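You operate a simulated robot arm through the tools that you are given. There is no shell and no other tool. Be economical: measure what you need, move in short steps, check, and stop when the job is done.

You are at the controls of a simulated two-armed robot. One attempt, no reset.

Task
Take the foam block from the long steel bench and put it on the mirror there. Put two of the small black blocks from the long steel bench on the orange tray. Put the green cube on the long steel bench away on the short steel bench. Put the silver fork block from the long steel bench on top of the teal carton there. Take the small plastic beaker from the long steel bench and put it on top of the red spool. Put the grey foam block on the white bench away on the low shelf of the blue rack. Put the lens on the long steel bench away on the open table. The order is free. Set down upright: plastic beaker.

It is judged by the outcome, as a careful person would: the job done as asked, and still so three seconds after it is handed in. It fails if anything else is knocked over, pushed out of place, dropped, spilled or broken.

Robot
Two 7-joint arms with fingered hands on one trunk, on a base that drives. Base frame: it is fixed to the floor where the robot stands at the start and does not move with it; the origin is under the middle of the robot, x ahead of it, y to its left, z up; the surface under the hand at the start is at about z = 0.9. Units: m, degrees, N and s.
The left shoulder is at the start at [0.102, 0.152, 1.001], the right one opposite. With the tool pointing down near the work surface each hand reaches from about 0.44 to 0.86 m from the robot's upright axis, wherever it stands, measured 20 degrees to its own side. Places, roughly: foam block (11x8x5 cm) [0.5, -0.2, 0.9]; fork block [0.75, 0.5, 1]; green cube (5x5x5 cm) [0.8, 0.1, 0.9]; grey foam block [1, 1.75, 1]; lens [0.5, -0.75, 1]; low shelf of the blue rack [-1, 2.9, 0.5]; mirror [0.5, -0.75, 1]; open table [-2.3, -2.2, 0.9]; orange tray (17x12x4 cm) [0.8, -0.3, 0.9]; plastic beaker [0.75, 0.5, 1]; red spool (8x8x7 cm) [0.8, 0.5, 0.9]; short steel bench [-0.2, -3.5, 0.9]; small black block (4x4x3 cm) [0.7, -0.5, 0.9]; teal carton [0.5, 0, 1]. Payload 3.8 kg a hand.
The TCP of each hand is the grasp point between the finger pads, 0.03 m short of the fingertips. In the tool frame z runs along the fingers and y along their closing line. The gripper opens to 0.104 m. The gripper's body begins 0.035 m behind the TCP. The gripper is a hand of 5 fingers: y runs from the thumb to the fingers, the wrist lies at [-0.015, -0.104, -0.178] in the tool frame.
Orientation is told as [roll, pitch, yaw] about the base's x, y, z axes, in that order, counted from this pose: with the fingers straight down and the wrist toward the robot, the tool's x, y and z point along [0, 1, 0], [1, 0, 0] and [0, 0, -1] of the base frame.

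Tools
- The arms move only by the tool drive_tool. It takes "left_steps", "right_steps" or both (then of equal length, played together; a hand with none holds still); each is a list of rows, each a list of 6 numbers: the shift along the tool's x, y, z in m, then the turn, a rotation vector about the tool's x, y, z in degrees. In form: [[tx, ty, tz, ax, ay, az], ...]. A call has 1 to 20 rows; each row shifts and turns the commanded pose from where the row before left it, along the tool's axes as they then stand. Rows are played at 5 a second. More than 0.05 m and 8.6 degrees between two rows, and nothing of the call is played. Where a pose cannot be reached the arm comes as near as it can. A force on the tool above 40 N (or 10 N above the force at the start of the call, whichever is more), or a blocked arm, ends the call early, and 0.2 s more pass. In this call time passes only in rows, and 0.2 s behind the last. The reply holds the time, the measured pose of the TCP, the force on the tool along the base axes, the opening and the grip force, in the units named above and with some noise, with the torque about the TCP (base axes, N m) and any sound that the robot's microphone picked up.
- Cameras (640 x 400 px; columns grow to the right, rows downward): "scene" is now at [0.2445, -0.0194, 1.1752]; the picture's right is [-0.19, -0.98, 0.07], its down [-0.29, -0.01, -0.96] and it looks along [0.94, -0.20, -0.28] (base axes); focal length 214 px, centre (320, 200). "left" rides on the left gripper at [-0.08, -0.078, -0.141] in its tool frame; the picture's right is [-0.78, -0.30, 0.56], its down [0.53, -0.78, 0.33] and it looks along [0.33, 0.56, 0.76] (tool axes); focal length 247 px, centre (320, 200). "right" rides on the right gripper at [0.08, -0.078, -0.141] in its tool frame; the picture's right is [-0.78, 0.30, -0.56], its down [-0.53, -0.78, 0.33] and it looks along [-0.33, 0.56, 0.76] (tool axes); focal length 247 px, centre (320, 200). There is no depth. A picture from a camera that has moved, and an enlarged one, comes with that camera's place and axes in the base frame and with its lens.
- grab_frame(camera): a new picture of that camera. No time passes.
- slide_trunk(by): slides the trunk up (or, below 0, down) by that many m; the arms and the scene camera ride with it, the base frame stays. It gives what a move gives, with no picture.
- drive_base(legs): drives the robot by 1 to 6 legs, each [ahead, left, turn to the left] in m, m and degrees, along the robot's own axes; the way and the turn of a leg run together, so that a leg with both is an arc; at most 1.5 m and 180 degrees a leg. The arms and the cameras ride along, it lands a little off, and it stops where it bumps. It gives what a move gives.
- curl_fingers(index, middle, ring, little, thumb_bend, thumb_turn, hand): sets how far each is bent, from 0 (flat) to 100 (curled in); at 30 the hand is open as for a grip, at 70 the pads meet at the TCP. One left out holds its place. A second passes; each finger stops where it meets its share of the squeeze, and holds until it gets a number again. It is the only way to open and close the hand. It gives what a move gives, with no picture; readings hold the bend of each and the force on index, middle, ring, little, thumb and palm. thumb_turn goes from beside the hand (0) to across from the fingers (100), as for a grip.
- pan_tilt(pan, tilt): turns the head with the scene camera to pan (to the left, within 80 degrees either way) and tilt (down, from -29 to 69), counted from straight ahead of the robot. It gives what a move gives.
- zoom(camera, box): a new picture of the part [left, top, right, bottom] of that camera's present view, enlarged. No time passes.
- close_job(): hands the job in; it is judged then, once.

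Work in short steps. Places have to be worked out from the pictures, the camera data and where the tool is seen: move nearer, look again, correct. Check each grasp and each placing, and mend what went wrong. You have 483 turns and 238 pictures in all, those below and enlarged ones among them. Open the grippers and draw the arms clear of the work before you hand the job in, unless the task says otherwise; then end with one line.

The tools are called after ">>>" as name(argument=value, ...) on one line, values as JSON. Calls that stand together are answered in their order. drive_tool: Moves the arms, as the interface text tells. Its arguments: {"type":"object","properties":{"left_steps":{"type":"array","items":{"type":"array","items":{"type":"number"}}},"right_steps":{"type":"array","items":{"type":"array","items":{"type":"number"}}}},"required":[]} The other tools are called the same way: slide_trunk (by) slides the trunk up or down; curl_fingers (index, middle, ring, little, thumb_bend, thumb_turn, hand) moves the fingers one by one; drive_base (legs) drives the base; pan_tilt (pan, tilt) turns the head that bears the scene camera; grab_frame (camera) takes a picture; zoom (camera, box) takes an enlarged picture of a part of a camera's view; close_job () hands the job in.

At the start:

```text
time: 0.0
left_ee_pos: [0.4759, 0.3488, 1.2228]
left_orientation: [0.1, 0.0, 0.1]
left_contact_force: [-0.8, 0.6, -0.4]
left_wrist_torque: [0.02, 0.0, -0.01]
left_grip_width: 0.1037
left_grasp_force: 0.0
left_shape: jaw
left_bend: [30.0, 30.0, 30.0, 30.0, 30.0, 98.0]
left_finger forces: [0.1, 0.1, 0.1, 0.0, 0.0, 0.1]
right_ee_pos: [0.4797, -0.1288, 1.2153]
right_orientation: [0.0, 0.0, 0.1]
right_contact_force: [-0.4, -0.2, -0.1]
right_wrist_torque: [0.02, 0.01, -0.01]
right_grip_width: 0.1039
right_grasp_force: 0.1
right_shape: jaw
right_bend: [30.0, 30.0, 30.0, 30.0, 30.0, 98.0]
right_finger forces: [0.1, 0.0, 0.1, 0.1, 0.0, 0.0]
trunk travel left (down, up): [-0.1, 0.356]
robot x, y, heading: [0.0001, -0.0003, 0.0]
head pan, tilt: [-11.8, -2.1]
```

scene: 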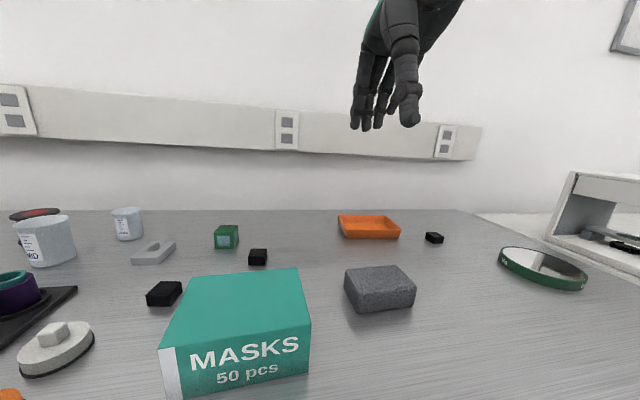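
right: 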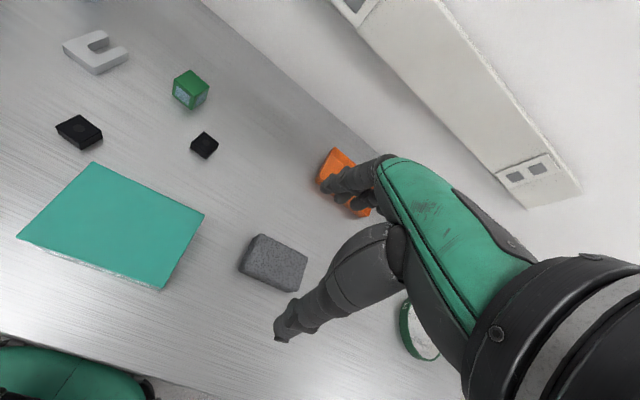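
left: 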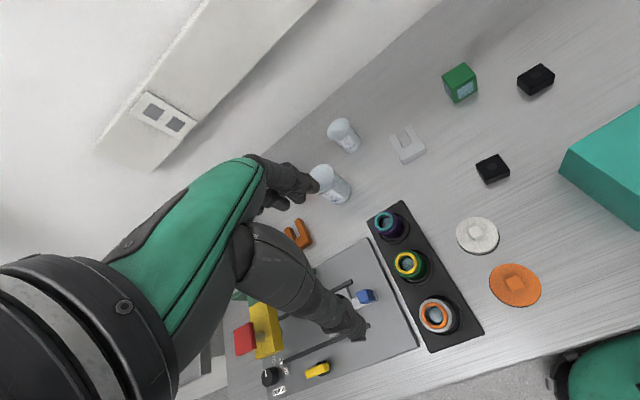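

I start by looking around the bench with the head camera.

>>> pan_tilt(pan=35, tilt=25)

>>> grab_frame(camera="scene")

>>> pan_tilt(pan=-45, tilt=25)

>>> grab_frame(camera="scene")

```text
time: 1.1
left_ee_pos: [0.4757, 0.3502, 1.2238]
left_orientation: [0.0, 0.1, 0.0]
left_contact_force: [-0.5, 0.0, 0.3]
left_wrist_torque: [0.01, -0.02, -0.01]
left_grip_width: 0.1036
left_grasp_force: 0.0
left_shape: jaw
left_bend: [30.0, 30.0, 30.0, 30.0, 30.0, 98.0]
left_finger forces: [0.0, 0.0, 0.1, 0.0, 0.1, 0.1]
right_ee_pos: [0.4796, -0.1307, 1.2153]
right_orientation: [0.1, 0.0, -0.1]
right_contact_force: [-0.2, -1.1, -0.2]
right_wrist_torque: [0.01, -0.02, 0.01]
right_grip_width: 0.1037
right_grasp_force: 0.0
right_shape: jaw
right_bend: [30.0, 30.0, 30.0, 30.0, 30.0, 98.0]
right_finger forces: [0.1, 0.1, 0.1, 0.1, 0.0, 0.0]
trunk travel left (down, up): [-0.1, 0.356]
robot x, y, heading: [0.0009, -0.0009, 0.2]
head pan, tilt: [35.0, 25.0]
```

```text
234 pictures are left
camera scene: at [0.2193, 0.0516, 1.1378], right [0.54, -0.82, -0.19], down [-0.62, -0.24, -0.75], along [0.57, 0.52, -0.64], focal length 214 px, centre (320, 200)
```

scene: 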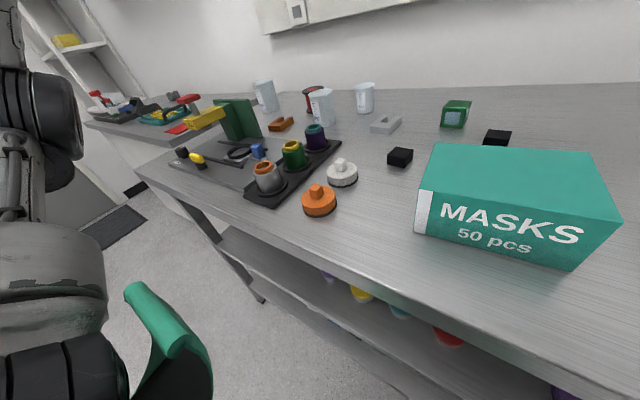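

```text
time: 2.7
left_ee_pos: [0.4754, 0.3512, 1.2225]
left_orientation: [0.1, -0.1, 0.0]
left_contact_force: [0.7, 0.0, 0.5]
left_wrist_torque: [-0.05, -0.02, -0.03]
left_grip_width: 0.1038
left_grasp_force: 0.1
left_shape: jaw
left_bend: [30.0, 30.0, 30.0, 30.0, 30.0, 98.0]
left_finger forces: [0.1, 0.0, 0.0, 0.1, 0.0, 0.0]
right_ee_pos: [0.4804, -0.1295, 1.2165]
right_orientation: [-0.1, 0.0, 0.0]
right_contact_force: [0.0, -0.6, 0.5]
right_wrist_torque: [-0.04, 0.04, 0.02]
right_grip_width: 0.1037
right_grasp_force: 0.1
right_shape: jaw
right_bend: [30.0, 30.0, 30.0, 30.0, 30.0, 98.0]
right_finger forces: [0.0, 0.0, 0.0, 0.1, 0.0, 0.0]
trunk travel left (down, up): [-0.1, 0.356]
robot x, y, heading: [0.0015, -0.0026, -0.1]
head pan, tilt: [-45.0, 25.0]
```

```text
233 pictures are left
camera scene: at [0.2095, -0.0664, 1.1411], right [-0.67, -0.71, 0.23], down [-0.58, 0.3, -0.76], along [0.47, -0.64, -0.61], focal length 214 px, centre (320, 200)
```

scene: 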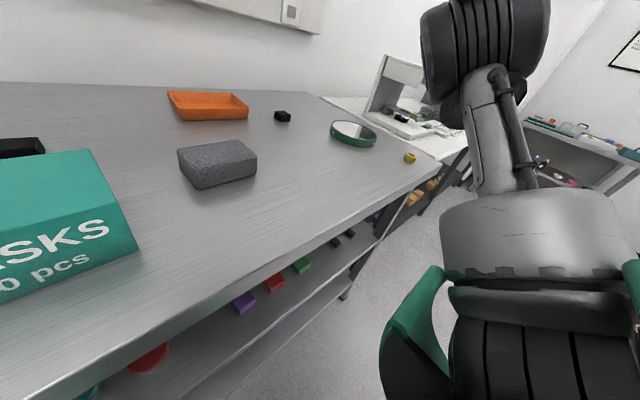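

I zoom on the small yellow item beside the mirror and on the left cluster.

>>> zoom(camera="scene", box=[260, 90, 460, 215])

>>> pan_tilt(pan=30, tilt=10)

>>> zoom(camera="scene", box=[180, 100, 420, 250])

```text
3.20 times, centred on (360, 152) of scene
camera zoom: at [0.2095, -0.0664, 1.1411], right [-0.67, -0.71, 0.23], down [-0.58, 0.3, -0.76], along [0.47, -0.64, -0.61], focal length 686 px, centre (192, 352)
```

zoom: 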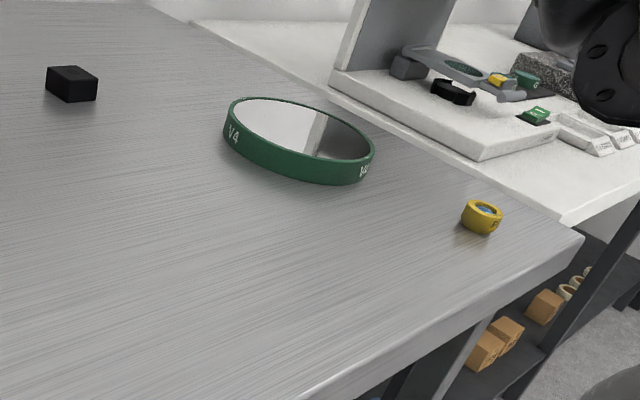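

```text
time: 4.1
left_ee_pos: [0.4749, 0.3497, 1.2235]
left_orientation: [0.1, 0.0, 0.0]
left_contact_force: [-0.1, 0.1, -0.6]
left_wrist_torque: [0.01, 0.02, 0.0]
left_grip_width: 0.1039
left_grasp_force: 0.0
left_shape: jaw
left_bend: [30.0, 30.0, 30.0, 30.0, 30.0, 98.0]
left_finger forces: [0.1, 0.1, 0.0, 0.0, 0.0, 0.0]
right_ee_pos: [0.481, -0.1303, 1.2163]
right_orientation: [0.0, 0.0, 0.0]
right_contact_force: [-0.5, -0.3, -0.3]
right_wrist_torque: [0.04, 0.01, 0.0]
right_grip_width: 0.1037
right_grasp_force: 0.0
right_shape: jaw
right_bend: [30.0, 30.0, 30.0, 30.0, 30.0, 98.0]
right_finger forces: [0.0, 0.0, 0.0, 0.0, 0.1, 0.0]
trunk travel left (down, up): [-0.1, 0.356]
robot x, y, heading: [0.0019, 0.0012, 0.0]
head pan, tilt: [30.0, 10.0]
```

```text
2.67 times, centred on (300, 175) of scene
camera zoom: at [0.232, 0.0452, 1.1591], right [0.47, -0.87, -0.16], down [-0.46, -0.09, -0.88], along [0.75, 0.49, -0.44], focal length 572 px, centre (373, 267)
```

zoom: 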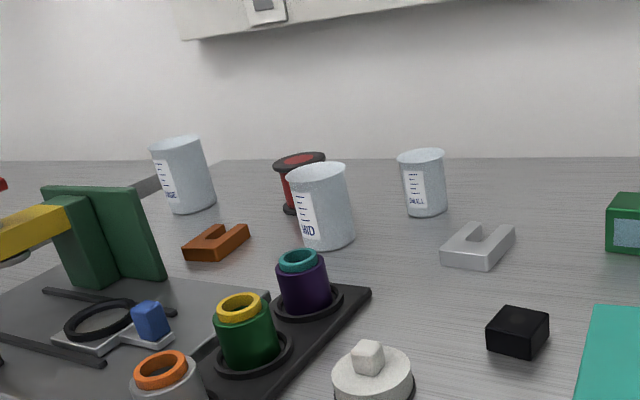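

Foam block at about (0.53,-0.19). I move the right hand above it and look with the hand camera.

>>> drive_tool(right_steps=[[-0.02, 0.02, 0.035, 0, 0, 0], [-0.02, 0.02, 0.035, 0, 0, 0], [-0.02, 0.01, 0.035, 0, 0, 0]])

>>> grab_frame(camera="right")

>>> pan_tilt(pan=-15, tilt=30)

>>> grab_frame(camera="scene")

```text
time: 4.9
left_ee_pos: [0.4764, 0.3496, 1.2225]
left_orientation: [0.1, 0.0, -0.1]
left_contact_force: [-0.1, 0.3, -0.7]
left_wrist_torque: [0.03, -0.02, -0.01]
left_grip_width: 0.1039
left_grasp_force: 0.0
left_shape: jaw
left_bend: [30.0, 30.0, 30.0, 30.0, 30.0, 98.0]
left_finger forces: [0.0, 0.1, 0.1, 0.0, 0.1, 0.0]
right_ee_pos: [0.5292, -0.1913, 1.1114]
right_orientation: [0.0, 0.0, 0.0]
right_contact_force: [0.0, 0.3, 0.7]
right_wrist_torque: [-0.01, 0.01, 0.02]
right_grip_width: 0.1037
right_grasp_force: 0.0
right_shape: jaw
right_bend: [30.0, 30.0, 30.0, 30.0, 30.0, 98.0]
right_finger forces: [0.0, 0.0, 0.0, 0.0, 0.0, 0.0]
trunk travel left (down, up): [-0.1, 0.356]
robot x, y, heading: [-0.0001, -0.0014, 0.0]
head pan, tilt: [30.0, 10.0]
```

```text
230 pictures are left
camera right: at [0.4509, -0.1119, 1.2519], right [0.3, -0.78, 0.56], down [-0.78, -0.53, -0.33], along [0.56, -0.33, -0.76], focal length 247 px, centre (320, 200)
```

right: 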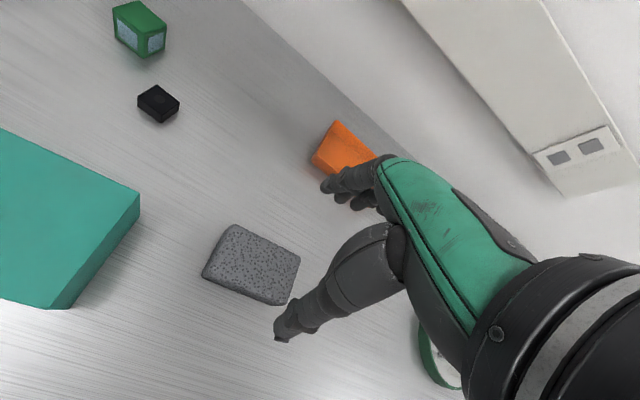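

```text
time: 6.1
left_ee_pos: [0.4757, 0.3499, 1.2218]
left_orientation: [0.0, -0.1, -0.1]
left_contact_force: [-0.5, 0.2, 0.1]
left_wrist_torque: [0.01, -0.01, 0.0]
left_grip_width: 0.1037
left_grasp_force: 0.0
left_shape: jaw
left_bend: [30.0, 30.0, 30.0, 30.0, 30.0, 98.0]
left_finger forces: [0.0, 0.0, 0.1, 0.1, 0.1, 0.0]
right_ee_pos: [0.5284, -0.1901, 1.1115]
right_orientation: [0.0, -0.1, 0.0]
right_contact_force: [0.3, -1.1, -0.3]
right_wrist_torque: [-0.04, 0.02, -0.01]
right_grip_width: 0.1037
right_grasp_force: 0.1
right_shape: jaw
right_bend: [30.0, 30.0, 30.0, 30.0, 30.0, 98.0]
right_finger forces: [0.0, 0.1, 0.1, 0.0, 0.0, 0.0]
trunk travel left (down, up): [-0.1, 0.356]
robot x, y, heading: [-0.0013, -0.0031, -0.3]
head pan, tilt: [-15.0, 30.0]
```

```text
229 pictures are left
camera scene: at [0.228, -0.0246, 1.1264], right [-0.24, -0.97, 0.08], down [-0.74, 0.13, -0.66], along [0.63, -0.22, -0.74], focal length 214 px, centre (320, 200)
```

scene: 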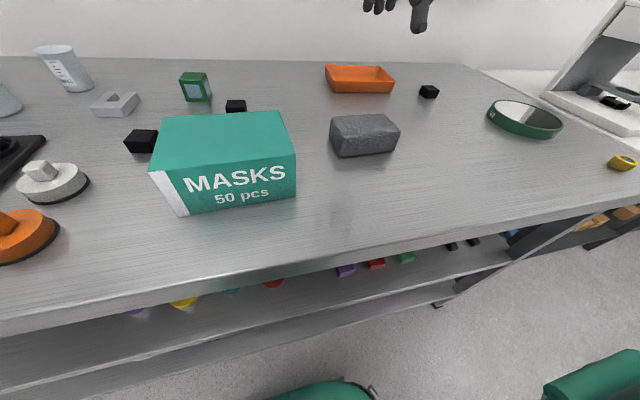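

Two-view triangulation puts the foam top centre at (0.540,-0.196,0.938), so the bench is at about z=0.888. I descend over it in two stages.

>>> drive_tool(right_steps=[[-0.005, 0.011, 0.03, 0, 0, 0], [0, 0, 0.04, 0, 0, 0], [0, 0, 0.04, 0, 0, 0], [0, 0, 0.03, 0, 0, 0]])

>>> grab_frame(camera="right")

>>> grab_frame(camera="scene")

```text
time: 7.1
left_ee_pos: [0.4755, 0.3502, 1.2233]
left_orientation: [0.0, 0.0, 0.0]
left_contact_force: [0.2, 0.9, -0.3]
left_wrist_torque: [0.04, 0.04, -0.01]
left_grip_width: 0.1034
left_grasp_force: 0.1
left_shape: jaw
left_bend: [30.0, 30.0, 30.0, 30.0, 30.0, 98.0]
left_finger forces: [0.0, 0.0, 0.0, 0.1, 0.0, 0.1]
right_ee_pos: [0.5408, -0.1946, 0.9726]
right_orientation: [-0.1, -0.1, 0.1]
right_contact_force: [-0.8, -0.7, 0.7]
right_wrist_torque: [0.0, -0.03, -0.01]
right_grip_width: 0.1037
right_grasp_force: 0.1
right_shape: jaw
right_bend: [30.0, 30.0, 30.0, 30.0, 30.0, 98.0]
right_finger forces: [0.0, 0.0, 0.0, 0.0, 0.0, 0.0]
trunk travel left (down, up): [-0.1, 0.356]
robot x, y, heading: [0.0022, 0.0036, 0.2]
head pan, tilt: [-15.0, 30.0]
```

```text
228 pictures are left
camera right: at [0.4624, -0.115, 1.1126], right [0.3, -0.78, 0.56], down [-0.78, -0.53, -0.33], along [0.56, -0.33, -0.76], focal length 247 px, centre (320, 200)
```

right: 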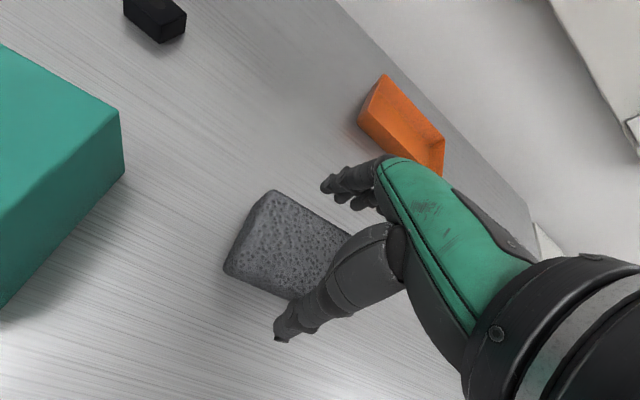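

```text
227 pictures are left
camera scene: at [0.2282, -0.0249, 1.1263], right [-0.24, -0.97, 0.08], down [-0.74, 0.13, -0.66], along [0.63, -0.22, -0.74], focal length 214 px, centre (320, 200)
```

scene: 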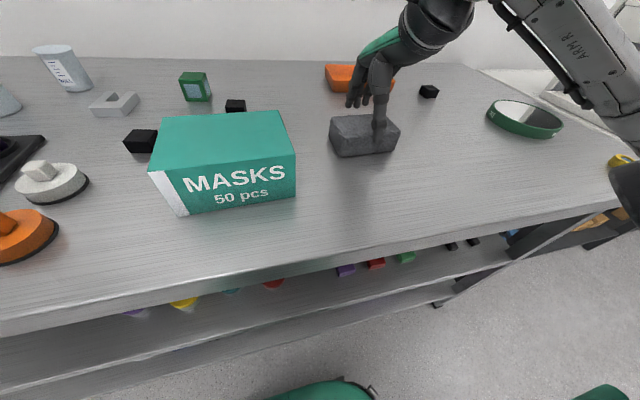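

The foam is centred under the hand, so I lower and close.

>>> drive_tool(right_steps=[[-0.003, 0, 0.025, 0, 0, 0], [0, 0, 0.022, 0, 0, 0]])

>>> curl_fingers(hand="right", index=50, middle=50, ring=50, little=50, thumb_bend=50)

```text
time: 7.7
left_ee_pos: [0.4727, 0.3514, 1.2243]
left_orientation: [0.0, -0.2, 0.0]
left_contact_force: [0.5, 0.1, -0.7]
left_wrist_torque: [-0.01, -0.01, -0.02]
left_grip_width: 0.1033
left_grasp_force: 0.1
left_shape: jaw
left_bend: [30.0, 30.0, 30.0, 30.0, 30.0, 98.0]
left_finger forces: [0.0, 0.1, 0.0, 0.0, 0.1, 0.0]
right_ee_pos: [0.5378, -0.1973, 0.9296]
right_orientation: [0.0, -0.5, 0.0]
right_contact_force: [-0.7, -1.1, 11.2]
right_wrist_torque: [-0.16, -0.61, -0.04]
right_grip_width: 0.1033
right_grasp_force: 0.0
right_shape: jaw
right_bend: [30.0, 30.0, 30.0, 30.0, 30.0, 98.0]
right_finger forces: [0.2, 10.2, 0.0, 0.0, 0.2, 0.0]
trunk travel left (down, up): [-0.1, 0.356]
robot x, y, heading: [-0.0022, -0.0, 0.4]
head pan, tilt: [-15.0, 30.0]
```

```text
time: 8.7
left_ee_pos: [0.4729, 0.3526, 1.225]
left_orientation: [-0.1, -0.2, -0.1]
left_contact_force: [0.4, -0.1, 0.0]
left_wrist_torque: [-0.01, 0.0, -0.02]
left_grip_width: 0.1041
left_grasp_force: 0.0
left_shape: jaw
left_bend: [30.0, 30.0, 30.0, 30.0, 30.0, 98.0]
left_finger forces: [0.0, 0.1, 0.1, 0.0, 0.0, 0.1]
right_ee_pos: [0.5399, -0.1975, 0.9294]
right_orientation: [0.1, -0.7, 0.0]
right_contact_force: [7.6, -0.9, 32.7]
right_wrist_torque: [-0.32, -1.57, 0.23]
right_grip_width: 0.0795
right_grasp_force: 31.3
right_shape: fingers
right_bend: [40.0, 31.0, 47.0, 48.0, 43.0, 96.0]
right_finger forces: [16.7, 10.8, 8.4, 8.6, 18.3, 0.0]
trunk travel left (down, up): [-0.1, 0.356]
robot x, y, heading: [0.0022, 0.0006, -0.3]
head pan, tilt: [-15.0, 30.0]
```

The width of 0.0795 matches the foam. I lift it and check.

>>> drive_tool(right_steps=[[0, 0, -0.02, 0, 0, 0], [0, 0, -0.04, 0, 0, 0], [0, 0, -0.04, 0, 0, 0], [0, 0, -0.04, 0, 0, 0]])

>>> grab_frame(camera="scene")

>>> grab_frame(camera="right")

```text
time: 9.7
left_ee_pos: [0.4752, 0.3506, 1.2226]
left_orientation: [0.0, 0.0, 0.0]
left_contact_force: [-0.3, 0.0, 0.7]
left_wrist_torque: [-0.04, 0.05, 0.01]
left_grip_width: 0.1037
left_grasp_force: 0.0
left_shape: jaw
left_bend: [30.0, 30.0, 30.0, 30.0, 30.0, 98.0]
left_finger forces: [0.1, 0.0, 0.0, 0.1, 0.0, 0.0]
right_ee_pos: [0.5404, -0.1978, 1.0644]
right_orientation: [-0.1, 0.1, 0.0]
right_contact_force: [-0.3, 0.2, -0.1]
right_wrist_torque: [-0.03, 0.0, 0.02]
right_grip_width: 0.0758
right_grasp_force: 19.5
right_shape: fingers
right_bend: [41.0, 38.0, 48.0, 48.0, 44.0, 95.0]
right_finger forces: [11.1, 0.0, 1.6, 6.1, 19.5, 0.0]
trunk travel left (down, up): [-0.1, 0.356]
robot x, y, heading: [0.0001, 0.001, 0.1]
head pan, tilt: [-15.0, 30.0]
```

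```text
226 pictures are left
camera scene: at [0.2277, -0.0242, 1.1264], right [-0.24, -0.97, 0.08], down [-0.74, 0.13, -0.66], along [0.63, -0.22, -0.74], focal length 214 px, centre (320, 200)
```

scene: 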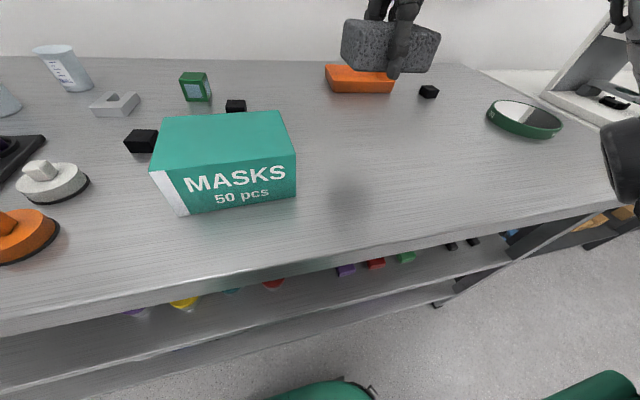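

```text
225 pictures are left
camera right: at [0.4614, -0.1175, 1.2047], right [0.3, -0.78, 0.56], down [-0.78, -0.54, -0.33], along [0.55, -0.33, -0.76], focal length 247 px, centre (320, 200)
```

right: 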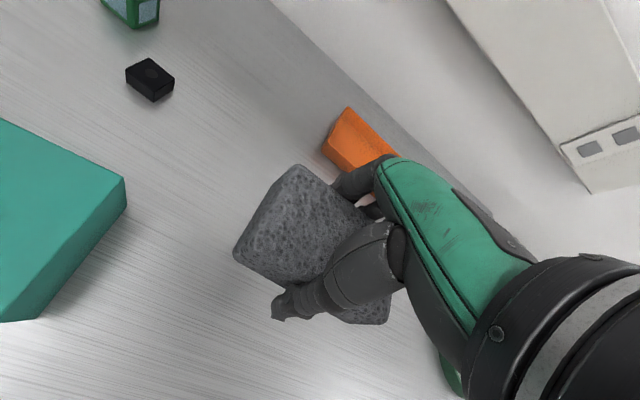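

The foam is held. The mirror is at about (0.585,-0.655), so I shift the base to the right to bring it in reach.

>>> drive_base(legs=[[0, -0.42, 0]])

>>> pan_tilt(pan=-15, tilt=40)

>>> grab_frame(camera="scene")

>>> grab_frame(camera="right")

```text
time: 12.2
left_ee_pos: [0.4765, -0.0713, 1.223]
left_orientation: [0.0, 0.0, 0.1]
left_contact_force: [-0.3, 0.7, 0.5]
left_wrist_torque: [0.03, 0.0, -0.02]
left_grip_width: 0.1037
left_grasp_force: 0.0
left_shape: jaw
left_bend: [30.0, 30.0, 30.0, 30.0, 30.0, 98.0]
left_finger forces: [0.0, 0.0, 0.1, 0.0, 0.1, 0.1]
right_ee_pos: [0.5391, -0.6202, 1.0649]
right_orientation: [0.0, 0.0, 0.0]
right_contact_force: [-0.5, -0.8, -0.1]
right_wrist_torque: [-0.01, -0.01, 0.03]
right_grip_width: 0.0756
right_grasp_force: 19.1
right_shape: fingers
right_bend: [41.0, 38.0, 48.0, 48.0, 44.0, 95.0]
right_finger forces: [11.1, 0.0, 1.6, 6.0, 19.5, 0.1]
trunk travel left (down, up): [-0.1, 0.356]
robot x, y, heading: [0.0009, -0.4194, -0.1]
head pan, tilt: [-15.0, 30.0]
```

```text
time: 13.0
left_ee_pos: [0.4765, -0.0705, 1.223]
left_orientation: [0.1, 0.1, -0.1]
left_contact_force: [0.3, -0.2, 0.5]
left_wrist_torque: [0.04, 0.01, 0.01]
left_grip_width: 0.1035
left_grasp_force: 0.1
left_shape: jaw
left_bend: [30.0, 30.0, 30.0, 30.0, 30.0, 98.0]
left_finger forces: [0.1, 0.0, 0.0, 0.0, 0.1, 0.1]
right_ee_pos: [0.5381, -0.6199, 1.063]
right_orientation: [0.0, 0.1, -0.1]
right_contact_force: [0.0, 0.0, -1.0]
right_wrist_torque: [-0.01, 0.04, -0.02]
right_grip_width: 0.0755
right_grasp_force: 19.0
right_shape: fingers
right_bend: [41.0, 38.0, 48.0, 48.0, 44.0, 95.0]
right_finger forces: [11.0, 0.0, 1.5, 6.0, 19.4, 0.0]
trunk travel left (down, up): [-0.1, 0.356]
robot x, y, heading: [0.0, -0.4201, -0.3]
head pan, tilt: [-15.0, 40.0]
```

```text
224 pictures are left
camera scene: at [0.2174, -0.4442, 1.1136], right [-0.25, -0.97, 0.08], down [-0.84, 0.17, -0.52], along [0.49, -0.2, -0.85], focal length 214 px, centre (320, 200)
```

scene: 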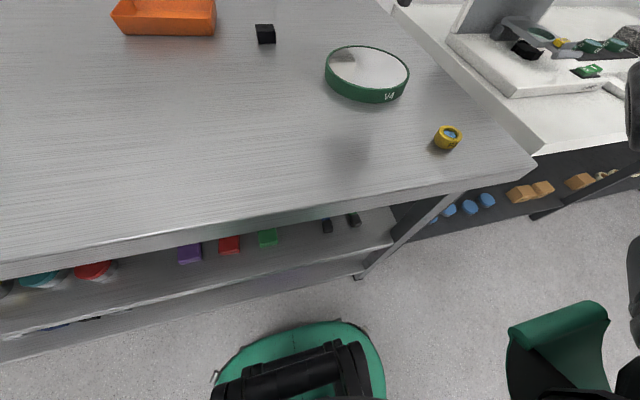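

```text
223 pictures are left
camera right: at [0.4607, -0.5395, 1.2044], right [0.29, -0.78, 0.56], down [-0.78, -0.53, -0.33], along [0.55, -0.34, -0.76], focal length 247 px, centre (320, 200)
```

right: 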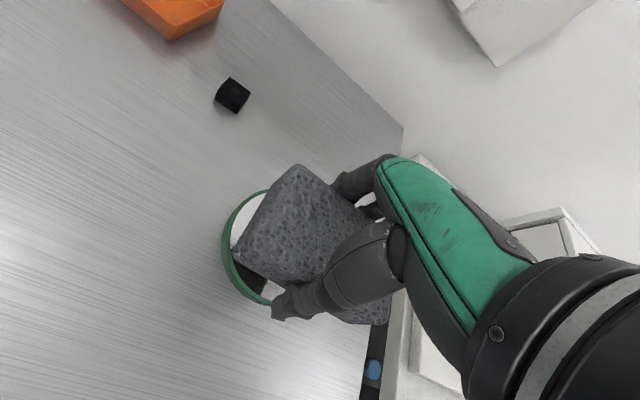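

The mirror centre is at about (0.592,-0.648) with a radius of about 0.076. I move the foam over it and lower it to just above.

>>> drive_tool(right_steps=[[-0.014, 0.027, 0, 0, 0, 0], [-0.014, 0.027, 0, 0, 0, 0], [0, 0, 0.04, 0, 0, 0], [0, 0, 0.04, 0, 0, 0]])

>>> grab_frame(camera="scene")

>>> grab_frame(camera="right")

```text
time: 14.0
left_ee_pos: [0.4754, -0.0711, 1.2218]
left_orientation: [0.1, 0.2, -0.1]
left_contact_force: [1.3, 0.6, 0.0]
left_wrist_torque: [0.03, 0.0, -0.04]
left_grip_width: 0.1039
left_grasp_force: 0.0
left_shape: jaw
left_bend: [30.0, 30.0, 30.0, 30.0, 30.0, 98.0]
left_finger forces: [0.1, 0.1, 0.0, 0.0, 0.0, 0.0]
right_ee_pos: [0.5939, -0.6482, 0.9841]
right_orientation: [0.0, 0.0, -0.2]
right_contact_force: [-0.2, 0.1, -1.0]
right_wrist_torque: [0.01, 0.01, 0.03]
right_grip_width: 0.0754
right_grasp_force: 19.0
right_shape: fingers
right_bend: [41.0, 38.0, 48.0, 48.0, 44.0, 95.0]
right_finger forces: [10.9, 0.1, 1.6, 5.8, 19.1, 0.0]
trunk travel left (down, up): [-0.1, 0.356]
robot x, y, heading: [-0.0029, -0.4194, -0.4]
head pan, tilt: [-15.0, 40.0]
```

```text
222 pictures are left
camera scene: at [0.2177, -0.4445, 1.1134], right [-0.25, -0.97, 0.08], down [-0.84, 0.17, -0.52], along [0.49, -0.2, -0.85], focal length 214 px, centre (320, 200)
```

scene: 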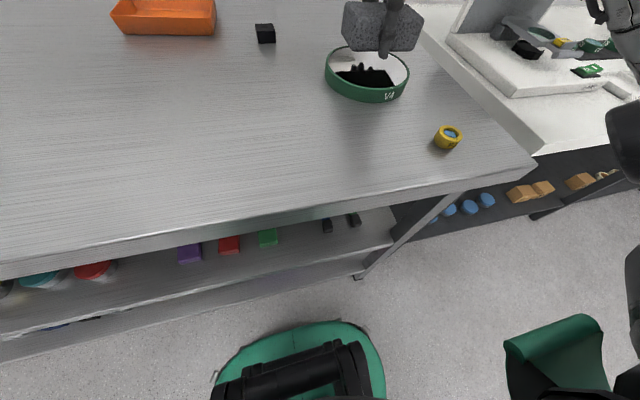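

```text
221 pictures are left
camera right: at [0.5155, -0.5676, 1.1238], right [0.29, -0.78, 0.56], down [-0.78, -0.53, -0.33], along [0.55, -0.34, -0.76], focal length 247 px, centre (320, 200)
```

right: 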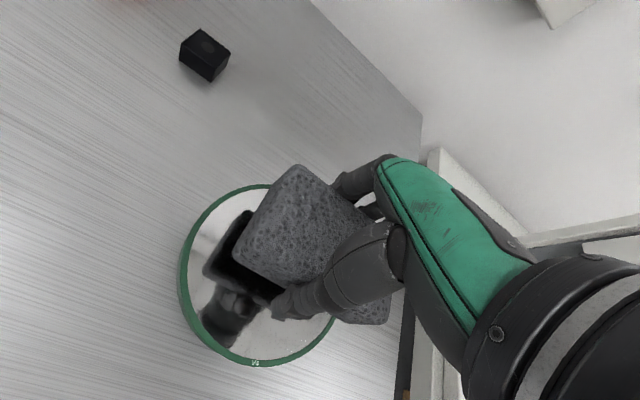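

Refit centre is (0.584,-0.647). I nudge 8 mm nearer and lower gently.

>>> drive_tool(right_steps=[[0.001, -0.008, 0, 0, 0, 0], [0, 0, 0.015, 0, 0, 0], [0, 0, 0.01, 0, 0, 0], [0, 0, 0.007, 0, 0, 0], [0, 0, 0.005, 0, 0, 0]])

```text
time: 15.2
left_ee_pos: [0.4718, -0.0697, 1.2249]
left_orientation: [0.0, -0.2, -0.1]
left_contact_force: [-0.5, 0.0, -1.0]
left_wrist_torque: [0.02, 0.0, -0.02]
left_grip_width: 0.1038
left_grasp_force: 0.1
left_shape: jaw
left_bend: [30.0, 30.0, 30.0, 30.0, 30.0, 98.0]
left_finger forces: [0.1, 0.1, 0.0, 0.0, 0.0, 0.0]
right_ee_pos: [0.5826, -0.6475, 0.9545]
right_orientation: [0.1, -0.9, -0.2]
right_contact_force: [-0.5, -1.4, 30.3]
right_wrist_torque: [-0.14, -1.2, -0.04]
right_grip_width: 0.076
right_grasp_force: 33.4
right_shape: fingers
right_bend: [41.0, 35.0, 48.0, 48.0, 45.0, 95.0]
right_finger forces: [19.0, 16.9, 1.9, 6.5, 22.2, 0.1]
trunk travel left (down, up): [-0.1, 0.356]
robot x, y, heading: [-0.0003, -0.422, -0.1]
head pan, tilt: [-15.0, 40.0]
```

Contact has been made. I relieve the load slightly and open.

>>> drive_tool(right_steps=[[0, 0, -0.005, 0, 0, 0]])

>>> curl_fingers(hand="right", index=30, middle=30, ring=30, little=30, thumb_bend=30)

>>> grab_frame(camera="right")

```text
time: 15.6
left_ee_pos: [0.4721, -0.071, 1.2244]
left_orientation: [0.0, -0.1, -0.3]
left_contact_force: [0.3, -0.4, 0.2]
left_wrist_torque: [-0.04, 0.01, 0.01]
left_grip_width: 0.1037
left_grasp_force: 0.2
left_shape: jaw
left_bend: [30.0, 30.0, 30.0, 30.0, 30.0, 98.0]
left_finger forces: [0.0, 0.1, 0.0, 0.0, 0.0, 0.1]
right_ee_pos: [0.583, -0.6466, 0.9548]
right_orientation: [0.0, -0.3, -0.2]
right_contact_force: [0.9, -2.2, 22.9]
right_wrist_torque: [-0.15, -1.17, -0.1]
right_grip_width: 0.0763
right_grasp_force: 28.9
right_shape: fingers
right_bend: [40.0, 34.0, 48.0, 48.0, 45.0, 95.0]
right_finger forces: [16.9, 15.7, 1.8, 6.0, 18.5, 0.1]
trunk travel left (down, up): [-0.1, 0.356]
robot x, y, heading: [-0.0009, -0.4202, -0.0]
head pan, tilt: [-15.0, 40.0]
```

```text
time: 16.6
left_ee_pos: [0.4734, -0.0712, 1.2226]
left_orientation: [-0.1, -0.1, 0.0]
left_contact_force: [-1.1, -0.1, 0.5]
left_wrist_torque: [-0.03, -0.01, -0.01]
left_grip_width: 0.1037
left_grasp_force: 0.0
left_shape: jaw
left_bend: [30.0, 30.0, 30.0, 30.0, 30.0, 98.0]
left_finger forces: [0.1, 0.0, 0.0, 0.0, 0.0, 0.0]
right_ee_pos: [0.5832, -0.6451, 0.9531]
right_orientation: [-0.1, 0.0, -0.1]
right_contact_force: [-3.3, -1.6, 11.9]
right_wrist_torque: [-0.22, -0.59, -0.07]
right_grip_width: 0.1027
right_grasp_force: 6.2
right_shape: fingers
right_bend: [30.0, 30.0, 30.0, 30.0, 30.0, 97.0]
right_finger forces: [0.1, 12.6, 0.0, 0.0, 0.0, 0.1]
trunk travel left (down, up): [-0.1, 0.356]
robot x, y, heading: [-0.0038, -0.422, -0.2]
head pan, tilt: [-15.0, 40.0]
```

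```text
220 pictures are left
camera right: at [0.5046, -0.566, 1.0936], right [0.29, -0.78, 0.56], down [-0.78, -0.53, -0.33], along [0.56, -0.34, -0.76], focal length 247 px, centre (320, 200)
```

right: 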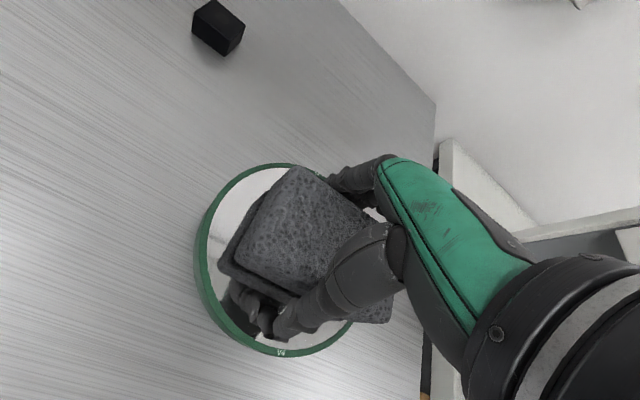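

Released. I raise the hand straight up and inspect.

>>> drive_tool(right_steps=[[0, 0, -0.02, 0, 0, 0], [0, 0, -0.04, 0, 0, 0], [0, 0, -0.05, 0, 0, 0], [0, 0, -0.05, 0, 0, 0]])

>>> grab_frame(camera="scene")

>>> grab_frame(camera="right")

```text
time: 17.6
left_ee_pos: [0.4758, -0.0708, 1.2232]
left_orientation: [-0.1, 0.1, -0.1]
left_contact_force: [0.4, 0.4, 0.2]
left_wrist_torque: [0.03, -0.03, 0.0]
left_grip_width: 0.1036
left_grasp_force: 0.0
left_shape: jaw
left_bend: [30.0, 30.0, 30.0, 30.0, 30.0, 98.0]
left_finger forces: [0.0, 0.0, 0.1, 0.0, 0.1, 0.0]
right_ee_pos: [0.5825, -0.6465, 1.1132]
right_orientation: [-0.1, 0.0, -0.1]
right_contact_force: [-0.3, -0.2, 0.2]
right_wrist_torque: [0.0, 0.0, 0.01]
right_grip_width: 0.1029
right_grasp_force: 0.1
right_shape: fingers
right_bend: [30.0, 30.0, 30.0, 30.0, 30.0, 97.0]
right_finger forces: [0.0, 0.0, 0.1, 0.0, 0.1, 0.1]
trunk travel left (down, up): [-0.1, 0.356]
robot x, y, heading: [0.0035, -0.4236, -0.4]
head pan, tilt: [-15.0, 40.0]
```

```text
219 pictures are left
camera scene: at [0.2167, -0.4435, 1.1137], right [-0.25, -0.97, 0.08], down [-0.83, 0.17, -0.52], along [0.49, -0.2, -0.85], focal length 214 px, centre (320, 200)
```

scene: 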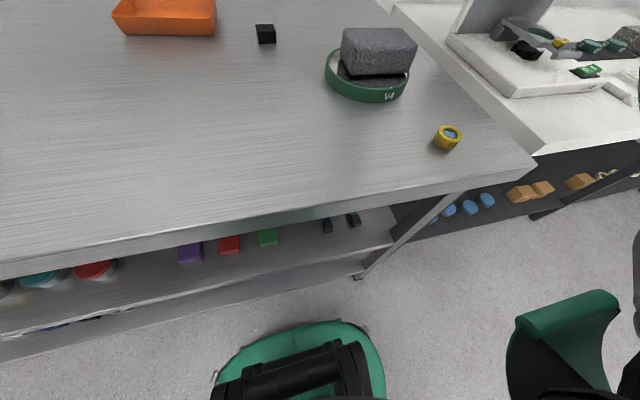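

```text
218 pictures are left
camera right: at [0.5053, -0.5655, 1.2538], right [0.3, -0.78, 0.56], down [-0.78, -0.53, -0.33], along [0.56, -0.34, -0.76], focal length 247 px, centre (320, 200)
```

right: 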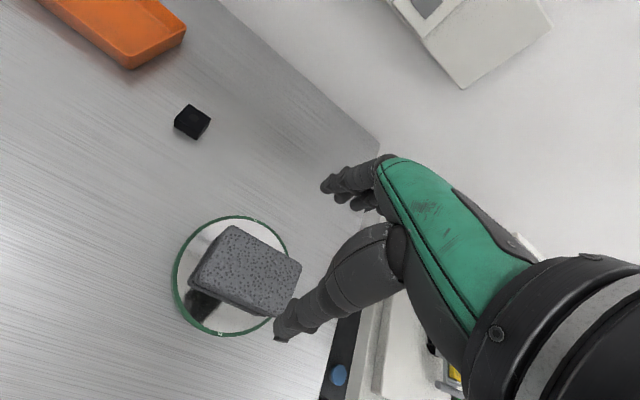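

The foam sits on the mirror. Next is the right black block at about (0.741,-0.480), so I move above it.

>>> drive_tool(right_steps=[[0.0333, 0.0317, 0, 0, 0, 0], [0.0333, 0.0317, 0, 0, 0, 0], [0.0333, 0.0317, 0, 0, 0, 0], [0.0333, 0.0317, 0, 0, 0, 0], [0.0333, 0.0317, 0, 0, 0, 0], [0, 0, 0.04, 0, 0, 0], [0, 0, 0.04, 0, 0, 0], [0, 0, 0.04, 0, 0, 0]])

>>> grab_frame(camera="right")

>>> pan_tilt(pan=0, tilt=25)

>>> grab_frame(camera="scene")

```text
time: 19.4
left_ee_pos: [0.4759, -0.0721, 1.2214]
left_orientation: [0.0, 0.1, 0.0]
left_contact_force: [0.9, 0.0, 0.1]
left_wrist_torque: [0.0, 0.01, 0.01]
left_grip_width: 0.1041
left_grasp_force: 0.0
left_shape: jaw
left_bend: [30.0, 30.0, 30.0, 30.0, 30.0, 98.0]
left_finger forces: [0.0, 0.0, 0.0, 0.0, 0.0, 0.1]
right_ee_pos: [0.7367, -0.4903, 0.9911]
right_orientation: [0.0, 0.1, -0.1]
right_contact_force: [0.1, 0.0, 0.4]
right_wrist_torque: [0.0, -0.01, 0.0]
right_grip_width: 0.1028
right_grasp_force: 0.0
right_shape: fingers
right_bend: [30.0, 30.0, 30.0, 30.0, 30.0, 97.0]
right_finger forces: [0.0, 0.0, 0.0, 0.0, 0.0, 0.0]
right hand out of reach, approached as far as the arm can: row 5
trunk travel left (down, up): [-0.1, 0.356]
robot x, y, heading: [0.0001, -0.4223, -0.3]
head pan, tilt: [-15.0, 40.0]
```

```text
217 pictures are left
camera right: at [0.6588, -0.4099, 1.1312], right [0.29, -0.78, 0.56], down [-0.78, -0.53, -0.33], along [0.55, -0.34, -0.76], focal length 247 px, centre (320, 200)
```

right: 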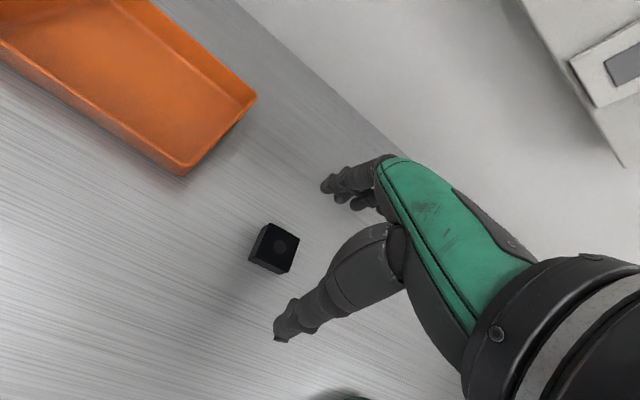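

```text
time: 20.1
left_ee_pos: [0.4756, -0.0711, 1.2224]
left_orientation: [-0.1, 0.0, -0.1]
left_contact_force: [-0.5, 0.5, 0.1]
left_wrist_torque: [-0.01, -0.02, 0.03]
left_grip_width: 0.1037
left_grasp_force: 0.1
left_shape: jaw
left_bend: [30.0, 30.0, 30.0, 30.0, 30.0, 98.0]
left_finger forces: [0.0, 0.1, 0.0, 0.0, 0.0, 0.0]
right_ee_pos: [0.7374, -0.4886, 0.9913]
right_orientation: [0.0, 0.0, 0.0]
right_contact_force: [0.4, -0.4, -0.4]
right_wrist_torque: [0.01, 0.03, -0.03]
right_grip_width: 0.1029
right_grasp_force: 0.1
right_shape: fingers
right_bend: [30.0, 30.0, 30.0, 30.0, 30.0, 97.0]
right_finger forces: [0.0, 0.0, 0.0, 0.0, 0.0, 0.0]
trunk travel left (down, up): [-0.1, 0.356]
robot x, y, heading: [-0.0028, -0.4178, -0.4]
head pan, tilt: [0.0, 25.0]
```

```text
216 pictures are left
camera scene: at [0.2344, -0.4221, 1.1323], right [0.0, -1.0, 0.0], down [-0.69, 0.0, -0.72], along [0.72, 0.0, -0.69], focal length 214 px, centre (320, 200)
```

scene: 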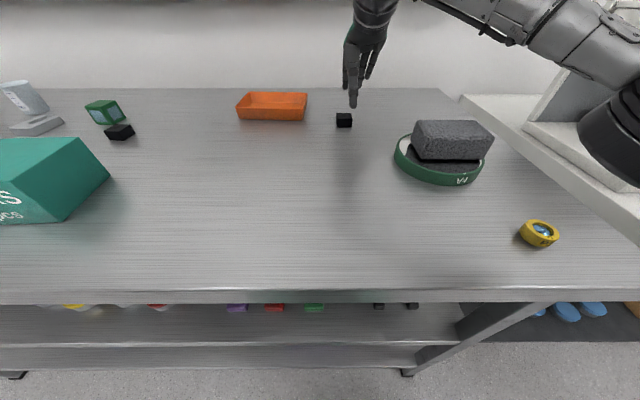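

The black block is at (0.742,-0.481). I correct and descend.

>>> drive_tool(right_steps=[[0.008, 0.005, 0.02, 0, 0, 0], [0, 0, 0.02, 0, 0, 0], [0, 0, 0.017, 0, 0, 0]])

>>> curl_fingers(hand="right", index=62, middle=62, ring=62, little=62, thumb_bend=62)

>>> grab_frame(camera="right")

```text
time: 20.9
left_ee_pos: [0.4763, -0.0705, 1.2237]
left_orientation: [0.0, 0.1, -0.2]
left_contact_force: [-0.8, 0.2, 0.3]
left_wrist_torque: [0.01, 0.03, -0.03]
left_grip_width: 0.1038
left_grasp_force: 0.1
left_shape: jaw
left_bend: [30.0, 30.0, 30.0, 30.0, 30.0, 98.0]
left_finger forces: [0.1, 0.1, 0.0, 0.1, 0.0, 0.1]
right_ee_pos: [0.7401, -0.4814, 0.9354]
right_orientation: [0.0, 0.0, -0.1]
right_contact_force: [0.2, -0.2, -0.1]
right_wrist_torque: [0.03, 0.03, -0.01]
right_grip_width: 0.1029
right_grasp_force: 0.0
right_shape: fingers
right_bend: [30.0, 30.0, 30.0, 30.0, 30.0, 97.0]
right_finger forces: [0.0, 0.0, 0.0, 0.0, 0.1, 0.0]
trunk travel left (down, up): [-0.1, 0.356]
robot x, y, heading: [-0.0018, -0.4188, -0.1]
head pan, tilt: [0.0, 25.0]
```

```text
time: 21.9
left_ee_pos: [0.4761, -0.0719, 1.2225]
left_orientation: [0.0, 0.1, -0.1]
left_contact_force: [-0.5, 0.3, 0.4]
left_wrist_torque: [-0.04, -0.01, -0.02]
left_grip_width: 0.1035
left_grasp_force: 0.0
left_shape: jaw
left_bend: [30.0, 30.0, 30.0, 30.0, 30.0, 98.0]
left_finger forces: [0.0, 0.0, 0.0, 0.1, 0.0, 0.0]
right_ee_pos: [0.7417, -0.4793, 0.9333]
right_orientation: [0.0, 0.0, -0.2]
right_contact_force: [0.3, -0.5, -0.9]
right_wrist_torque: [-0.01, 0.02, -0.02]
right_grip_width: 0.0324
right_grasp_force: 4.7
right_shape: fingers
right_bend: [59.0, 60.0, 62.0, 62.0, 57.0, 97.0]
right_finger forces: [2.2, 2.1, 0.0, 0.1, 4.6, 0.0]
trunk travel left (down, up): [-0.1, 0.356]
robot x, y, heading: [-0.0015, -0.4227, -0.1]
head pan, tilt: [0.0, 25.0]
```

```text
215 pictures are left
camera right: at [0.6627, -0.401, 1.0754], right [0.29, -0.78, 0.56], down [-0.78, -0.53, -0.33], along [0.55, -0.34, -0.76], focal length 247 px, centre (320, 200)
```

right: 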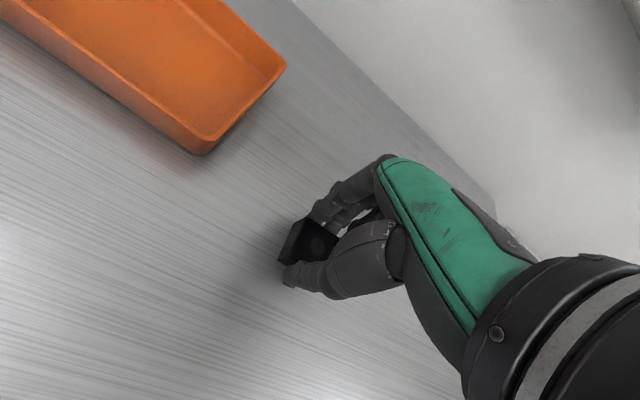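

Index, middle and thumb hold the block. I tighten a little and lift.

>>> curl_fingers(hand="right", index=70, middle=70, thumb_bend=70)

>>> drive_tool(right_steps=[[0, 0, -0.03, 0, 0, 0], [0, 0, -0.04, 0, 0, 0], [0, 0, -0.04, 0, 0, 0]])

>>> grab_frame(camera="right")

```text
time: 22.9
left_ee_pos: [0.4755, -0.0702, 1.2206]
left_orientation: [0.0, 0.0, -0.2]
left_contact_force: [0.8, 0.2, 0.4]
left_wrist_torque: [0.02, -0.04, 0.04]
left_grip_width: 0.1036
left_grasp_force: 0.1
left_shape: jaw
left_bend: [30.0, 30.0, 30.0, 30.0, 30.0, 98.0]
left_finger forces: [0.0, 0.0, 0.1, 0.1, 0.0, 0.0]
right_ee_pos: [0.7405, -0.4804, 0.9356]
right_orientation: [0.0, 0.0, -0.1]
right_contact_force: [-0.2, -0.1, -0.2]
right_wrist_torque: [0.02, -0.03, 0.0]
right_grip_width: 0.0311
right_grasp_force: 11.8
right_shape: fingers
right_bend: [61.0, 64.0, 62.0, 62.0, 57.0, 96.0]
right_finger forces: [6.1, 5.5, 0.1, 0.0, 11.5, 0.0]
trunk travel left (down, up): [-0.1, 0.356]
robot x, y, heading: [0.0013, -0.4196, 0.3]
head pan, tilt: [0.0, 25.0]
```

```text
time: 23.7
left_ee_pos: [0.4755, -0.0709, 1.2222]
left_orientation: [-0.1, 0.0, -0.1]
left_contact_force: [-0.8, 0.6, -0.7]
left_wrist_torque: [-0.01, -0.02, -0.01]
left_grip_width: 0.1033
left_grasp_force: 0.0
left_shape: jaw
left_bend: [30.0, 30.0, 30.0, 30.0, 30.0, 98.0]
left_finger forces: [0.0, 0.0, 0.1, 0.1, 0.0, 0.0]
right_ee_pos: [0.7392, -0.4797, 1.0461]
right_orientation: [0.0, 0.0, -0.1]
right_contact_force: [-1.0, 1.2, -0.2]
right_wrist_torque: [0.01, 0.02, 0.03]
right_grip_width: 0.0308
right_grasp_force: 11.4
right_shape: fingers
right_bend: [61.0, 64.0, 62.0, 62.0, 57.0, 96.0]
right_finger forces: [6.1, 5.3, 0.1, 0.0, 11.6, 0.1]
trunk travel left (down, up): [-0.1, 0.356]
robot x, y, heading: [0.0003, -0.4202, -0.2]
head pan, tilt: [0.0, 25.0]
```

```text
214 pictures are left
camera right: at [0.6615, -0.3998, 1.1864], right [0.29, -0.78, 0.56], down [-0.78, -0.53, -0.33], along [0.55, -0.34, -0.76], focal length 247 px, centre (320, 200)
```

right: 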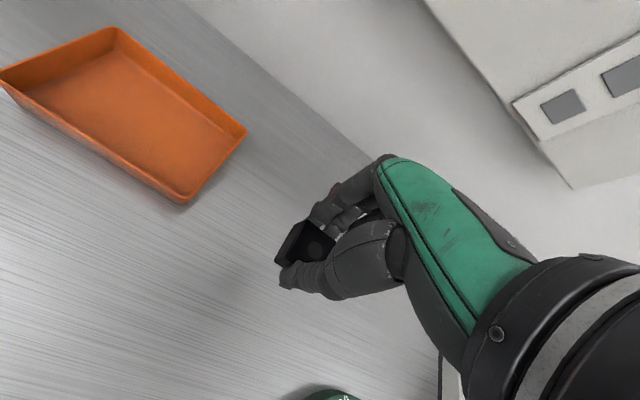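

The block is held. The tray centre is at about (0.814,-0.305). I drive left so it falls in the right arm's reach.

>>> drive_base(legs=[[0, 0.2, 0]])

>>> drive_tool(right_steps=[[-0.03, 0.03, 0, 0, 0, 0], [-0.03, 0.03, 0, 0, 0, 0]])

>>> grab_frame(camera="right")

```text
time: 25.3
left_ee_pos: [0.477, 0.1282, 1.2222]
left_orientation: [0.1, 0.0, -0.1]
left_contact_force: [0.4, 0.7, 0.8]
left_wrist_torque: [-0.02, -0.02, 0.02]
left_grip_width: 0.1036
left_grasp_force: 0.0
left_shape: jaw
left_bend: [30.0, 30.0, 30.0, 30.0, 30.0, 98.0]
left_finger forces: [0.0, 0.0, 0.0, 0.0, 0.0, 0.1]
right_ee_pos: [0.7413, -0.281, 1.0446]
right_orientation: [0.0, 0.0, -0.1]
right_contact_force: [-0.1, -0.6, -0.2]
right_wrist_torque: [-0.01, 0.01, -0.02]
right_grip_width: 0.0312
right_grasp_force: 11.3
right_shape: fingers
right_bend: [61.0, 64.0, 62.0, 62.0, 57.0, 96.0]
right_finger forces: [6.2, 5.3, 0.0, 0.0, 11.5, 0.1]
trunk travel left (down, up): [-0.1, 0.356]
robot x, y, heading: [0.0023, -0.2263, -0.1]
head pan, tilt: [0.0, 25.0]
```

```text
time: 25.9
left_ee_pos: [0.4764, 0.1265, 1.2225]
left_orientation: [-0.1, 0.0, -0.1]
left_contact_force: [0.1, -0.5, -0.5]
left_wrist_torque: [-0.01, -0.02, 0.0]
left_grip_width: 0.1038
left_grasp_force: 0.0
left_shape: jaw
left_bend: [30.0, 30.0, 30.0, 30.0, 30.0, 98.0]
left_finger forces: [0.1, 0.0, 0.0, 0.0, 0.0, 0.1]
right_ee_pos: [0.7819, -0.3446, 1.0376]
right_orientation: [0.0, 0.0, 0.1]
right_contact_force: [-0.4, -1.1, -0.5]
right_wrist_torque: [-0.01, -0.02, 0.01]
right_grip_width: 0.0308
right_grasp_force: 11.6
right_shape: fingers
right_bend: [61.0, 65.0, 62.0, 62.0, 57.0, 95.0]
right_finger forces: [6.2, 5.2, 0.0, 0.1, 11.4, 0.0]
right hand out of reach, approached as far as the arm can: row 2
trunk travel left (down, up): [-0.1, 0.356]
robot x, y, heading: [0.0021, -0.2243, -0.2]
head pan, tilt: [0.0, 25.0]
```

```text
213 pictures are left
camera right: at [0.7047, -0.2644, 1.1779], right [0.3, -0.78, 0.56], down [-0.78, -0.54, -0.33], along [0.56, -0.33, -0.76], focal length 247 px, centre (320, 200)
```

right: 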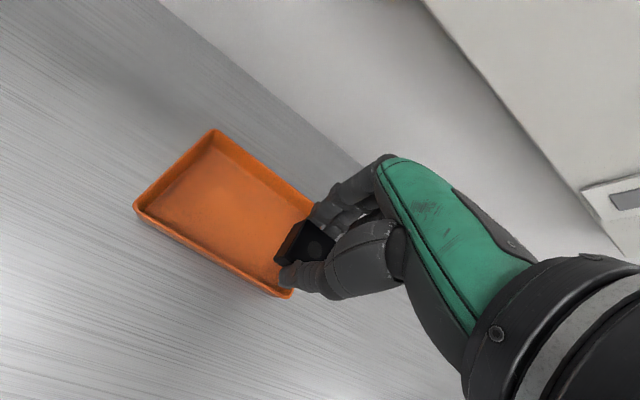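

The arm is at its limit at this height, so I raise the trunk a little to gain forward reach and then move over the tray.

>>> slide_trunk(by=0.12)

>>> drive_tool(right_steps=[[0, 0, 0.04, 0, 0, 0], [0, 0, 0.04, 0, 0, 0], [0.01, 0.01, 0.04, 0, 0, 0], [0.01, 0.012, 0.03, 0, 0, 0]])

>>> grab_frame(camera="right")

```text
time: 27.4
left_ee_pos: [0.4769, 0.1275, 1.3417]
left_orientation: [0.0, 0.1, -0.1]
left_contact_force: [-0.4, -0.6, -0.2]
left_wrist_torque: [-0.02, 0.03, 0.01]
left_grip_width: 0.1038
left_grasp_force: 0.1
left_shape: jaw
left_bend: [30.0, 30.0, 30.0, 30.0, 30.0, 98.0]
left_finger forces: [0.0, 0.0, 0.1, 0.0, 0.0, 0.0]
right_ee_pos: [0.7182, -0.3449, 1.2974]
right_orientation: [0.0, -10.1, -0.1]
right_contact_force: [0.1, -0.3, -0.8]
right_wrist_torque: [-0.01, -0.01, 0.03]
right_grip_width: 0.0308
right_grasp_force: 11.2
right_shape: fingers
right_bend: [61.0, 65.0, 62.0, 62.0, 57.0, 95.0]
right_finger forces: [6.1, 5.1, 0.1, 0.1, 11.4, 0.0]
trunk travel left (down, up): [-0.22, 0.236]
robot x, y, heading: [-0.0018, -0.2223, -0.3]
head pan, tilt: [0.0, 25.0]
```

```text
time: 28.4
left_ee_pos: [0.4784, 0.1244, 1.3424]
left_orientation: [0.1, 0.1, -0.2]
left_contact_force: [0.2, -0.7, -0.5]
left_wrist_torque: [-0.01, 0.06, 0.01]
left_grip_width: 0.1039
left_grasp_force: 0.1
left_shape: jaw
left_bend: [30.0, 30.0, 30.0, 30.0, 30.0, 98.0]
left_finger forces: [0.0, 0.1, 0.0, 0.0, 0.0, 0.1]
right_ee_pos: [0.7494, -0.3294, 1.2284]
right_orientation: [0.1, -10.1, -0.2]
right_contact_force: [0.0, -1.0, -1.0]
right_wrist_torque: [-0.01, -0.02, -0.02]
right_grip_width: 0.0308
right_grasp_force: 10.7
right_shape: fingers
right_bend: [61.0, 65.0, 62.0, 62.0, 57.0, 95.0]
right_finger forces: [6.1, 5.1, 0.0, 0.0, 11.0, 0.2]
right hand out of reach, approached as far as the arm can: row 1, 2, 4
trunk travel left (down, up): [-0.22, 0.236]
robot x, y, heading: [0.0012, -0.2244, -0.3]
head pan, tilt: [0.0, 25.0]
```

```text
212 pictures are left
camera right: at [0.6475, -0.2484, 1.3533], right [0.19, -0.78, 0.6], down [-0.71, -0.53, -0.46], along [0.68, -0.34, -0.65], focal length 247 px, centre (320, 200)
```

right: 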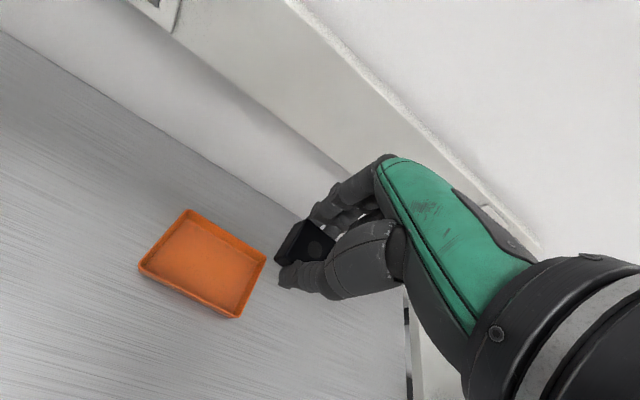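

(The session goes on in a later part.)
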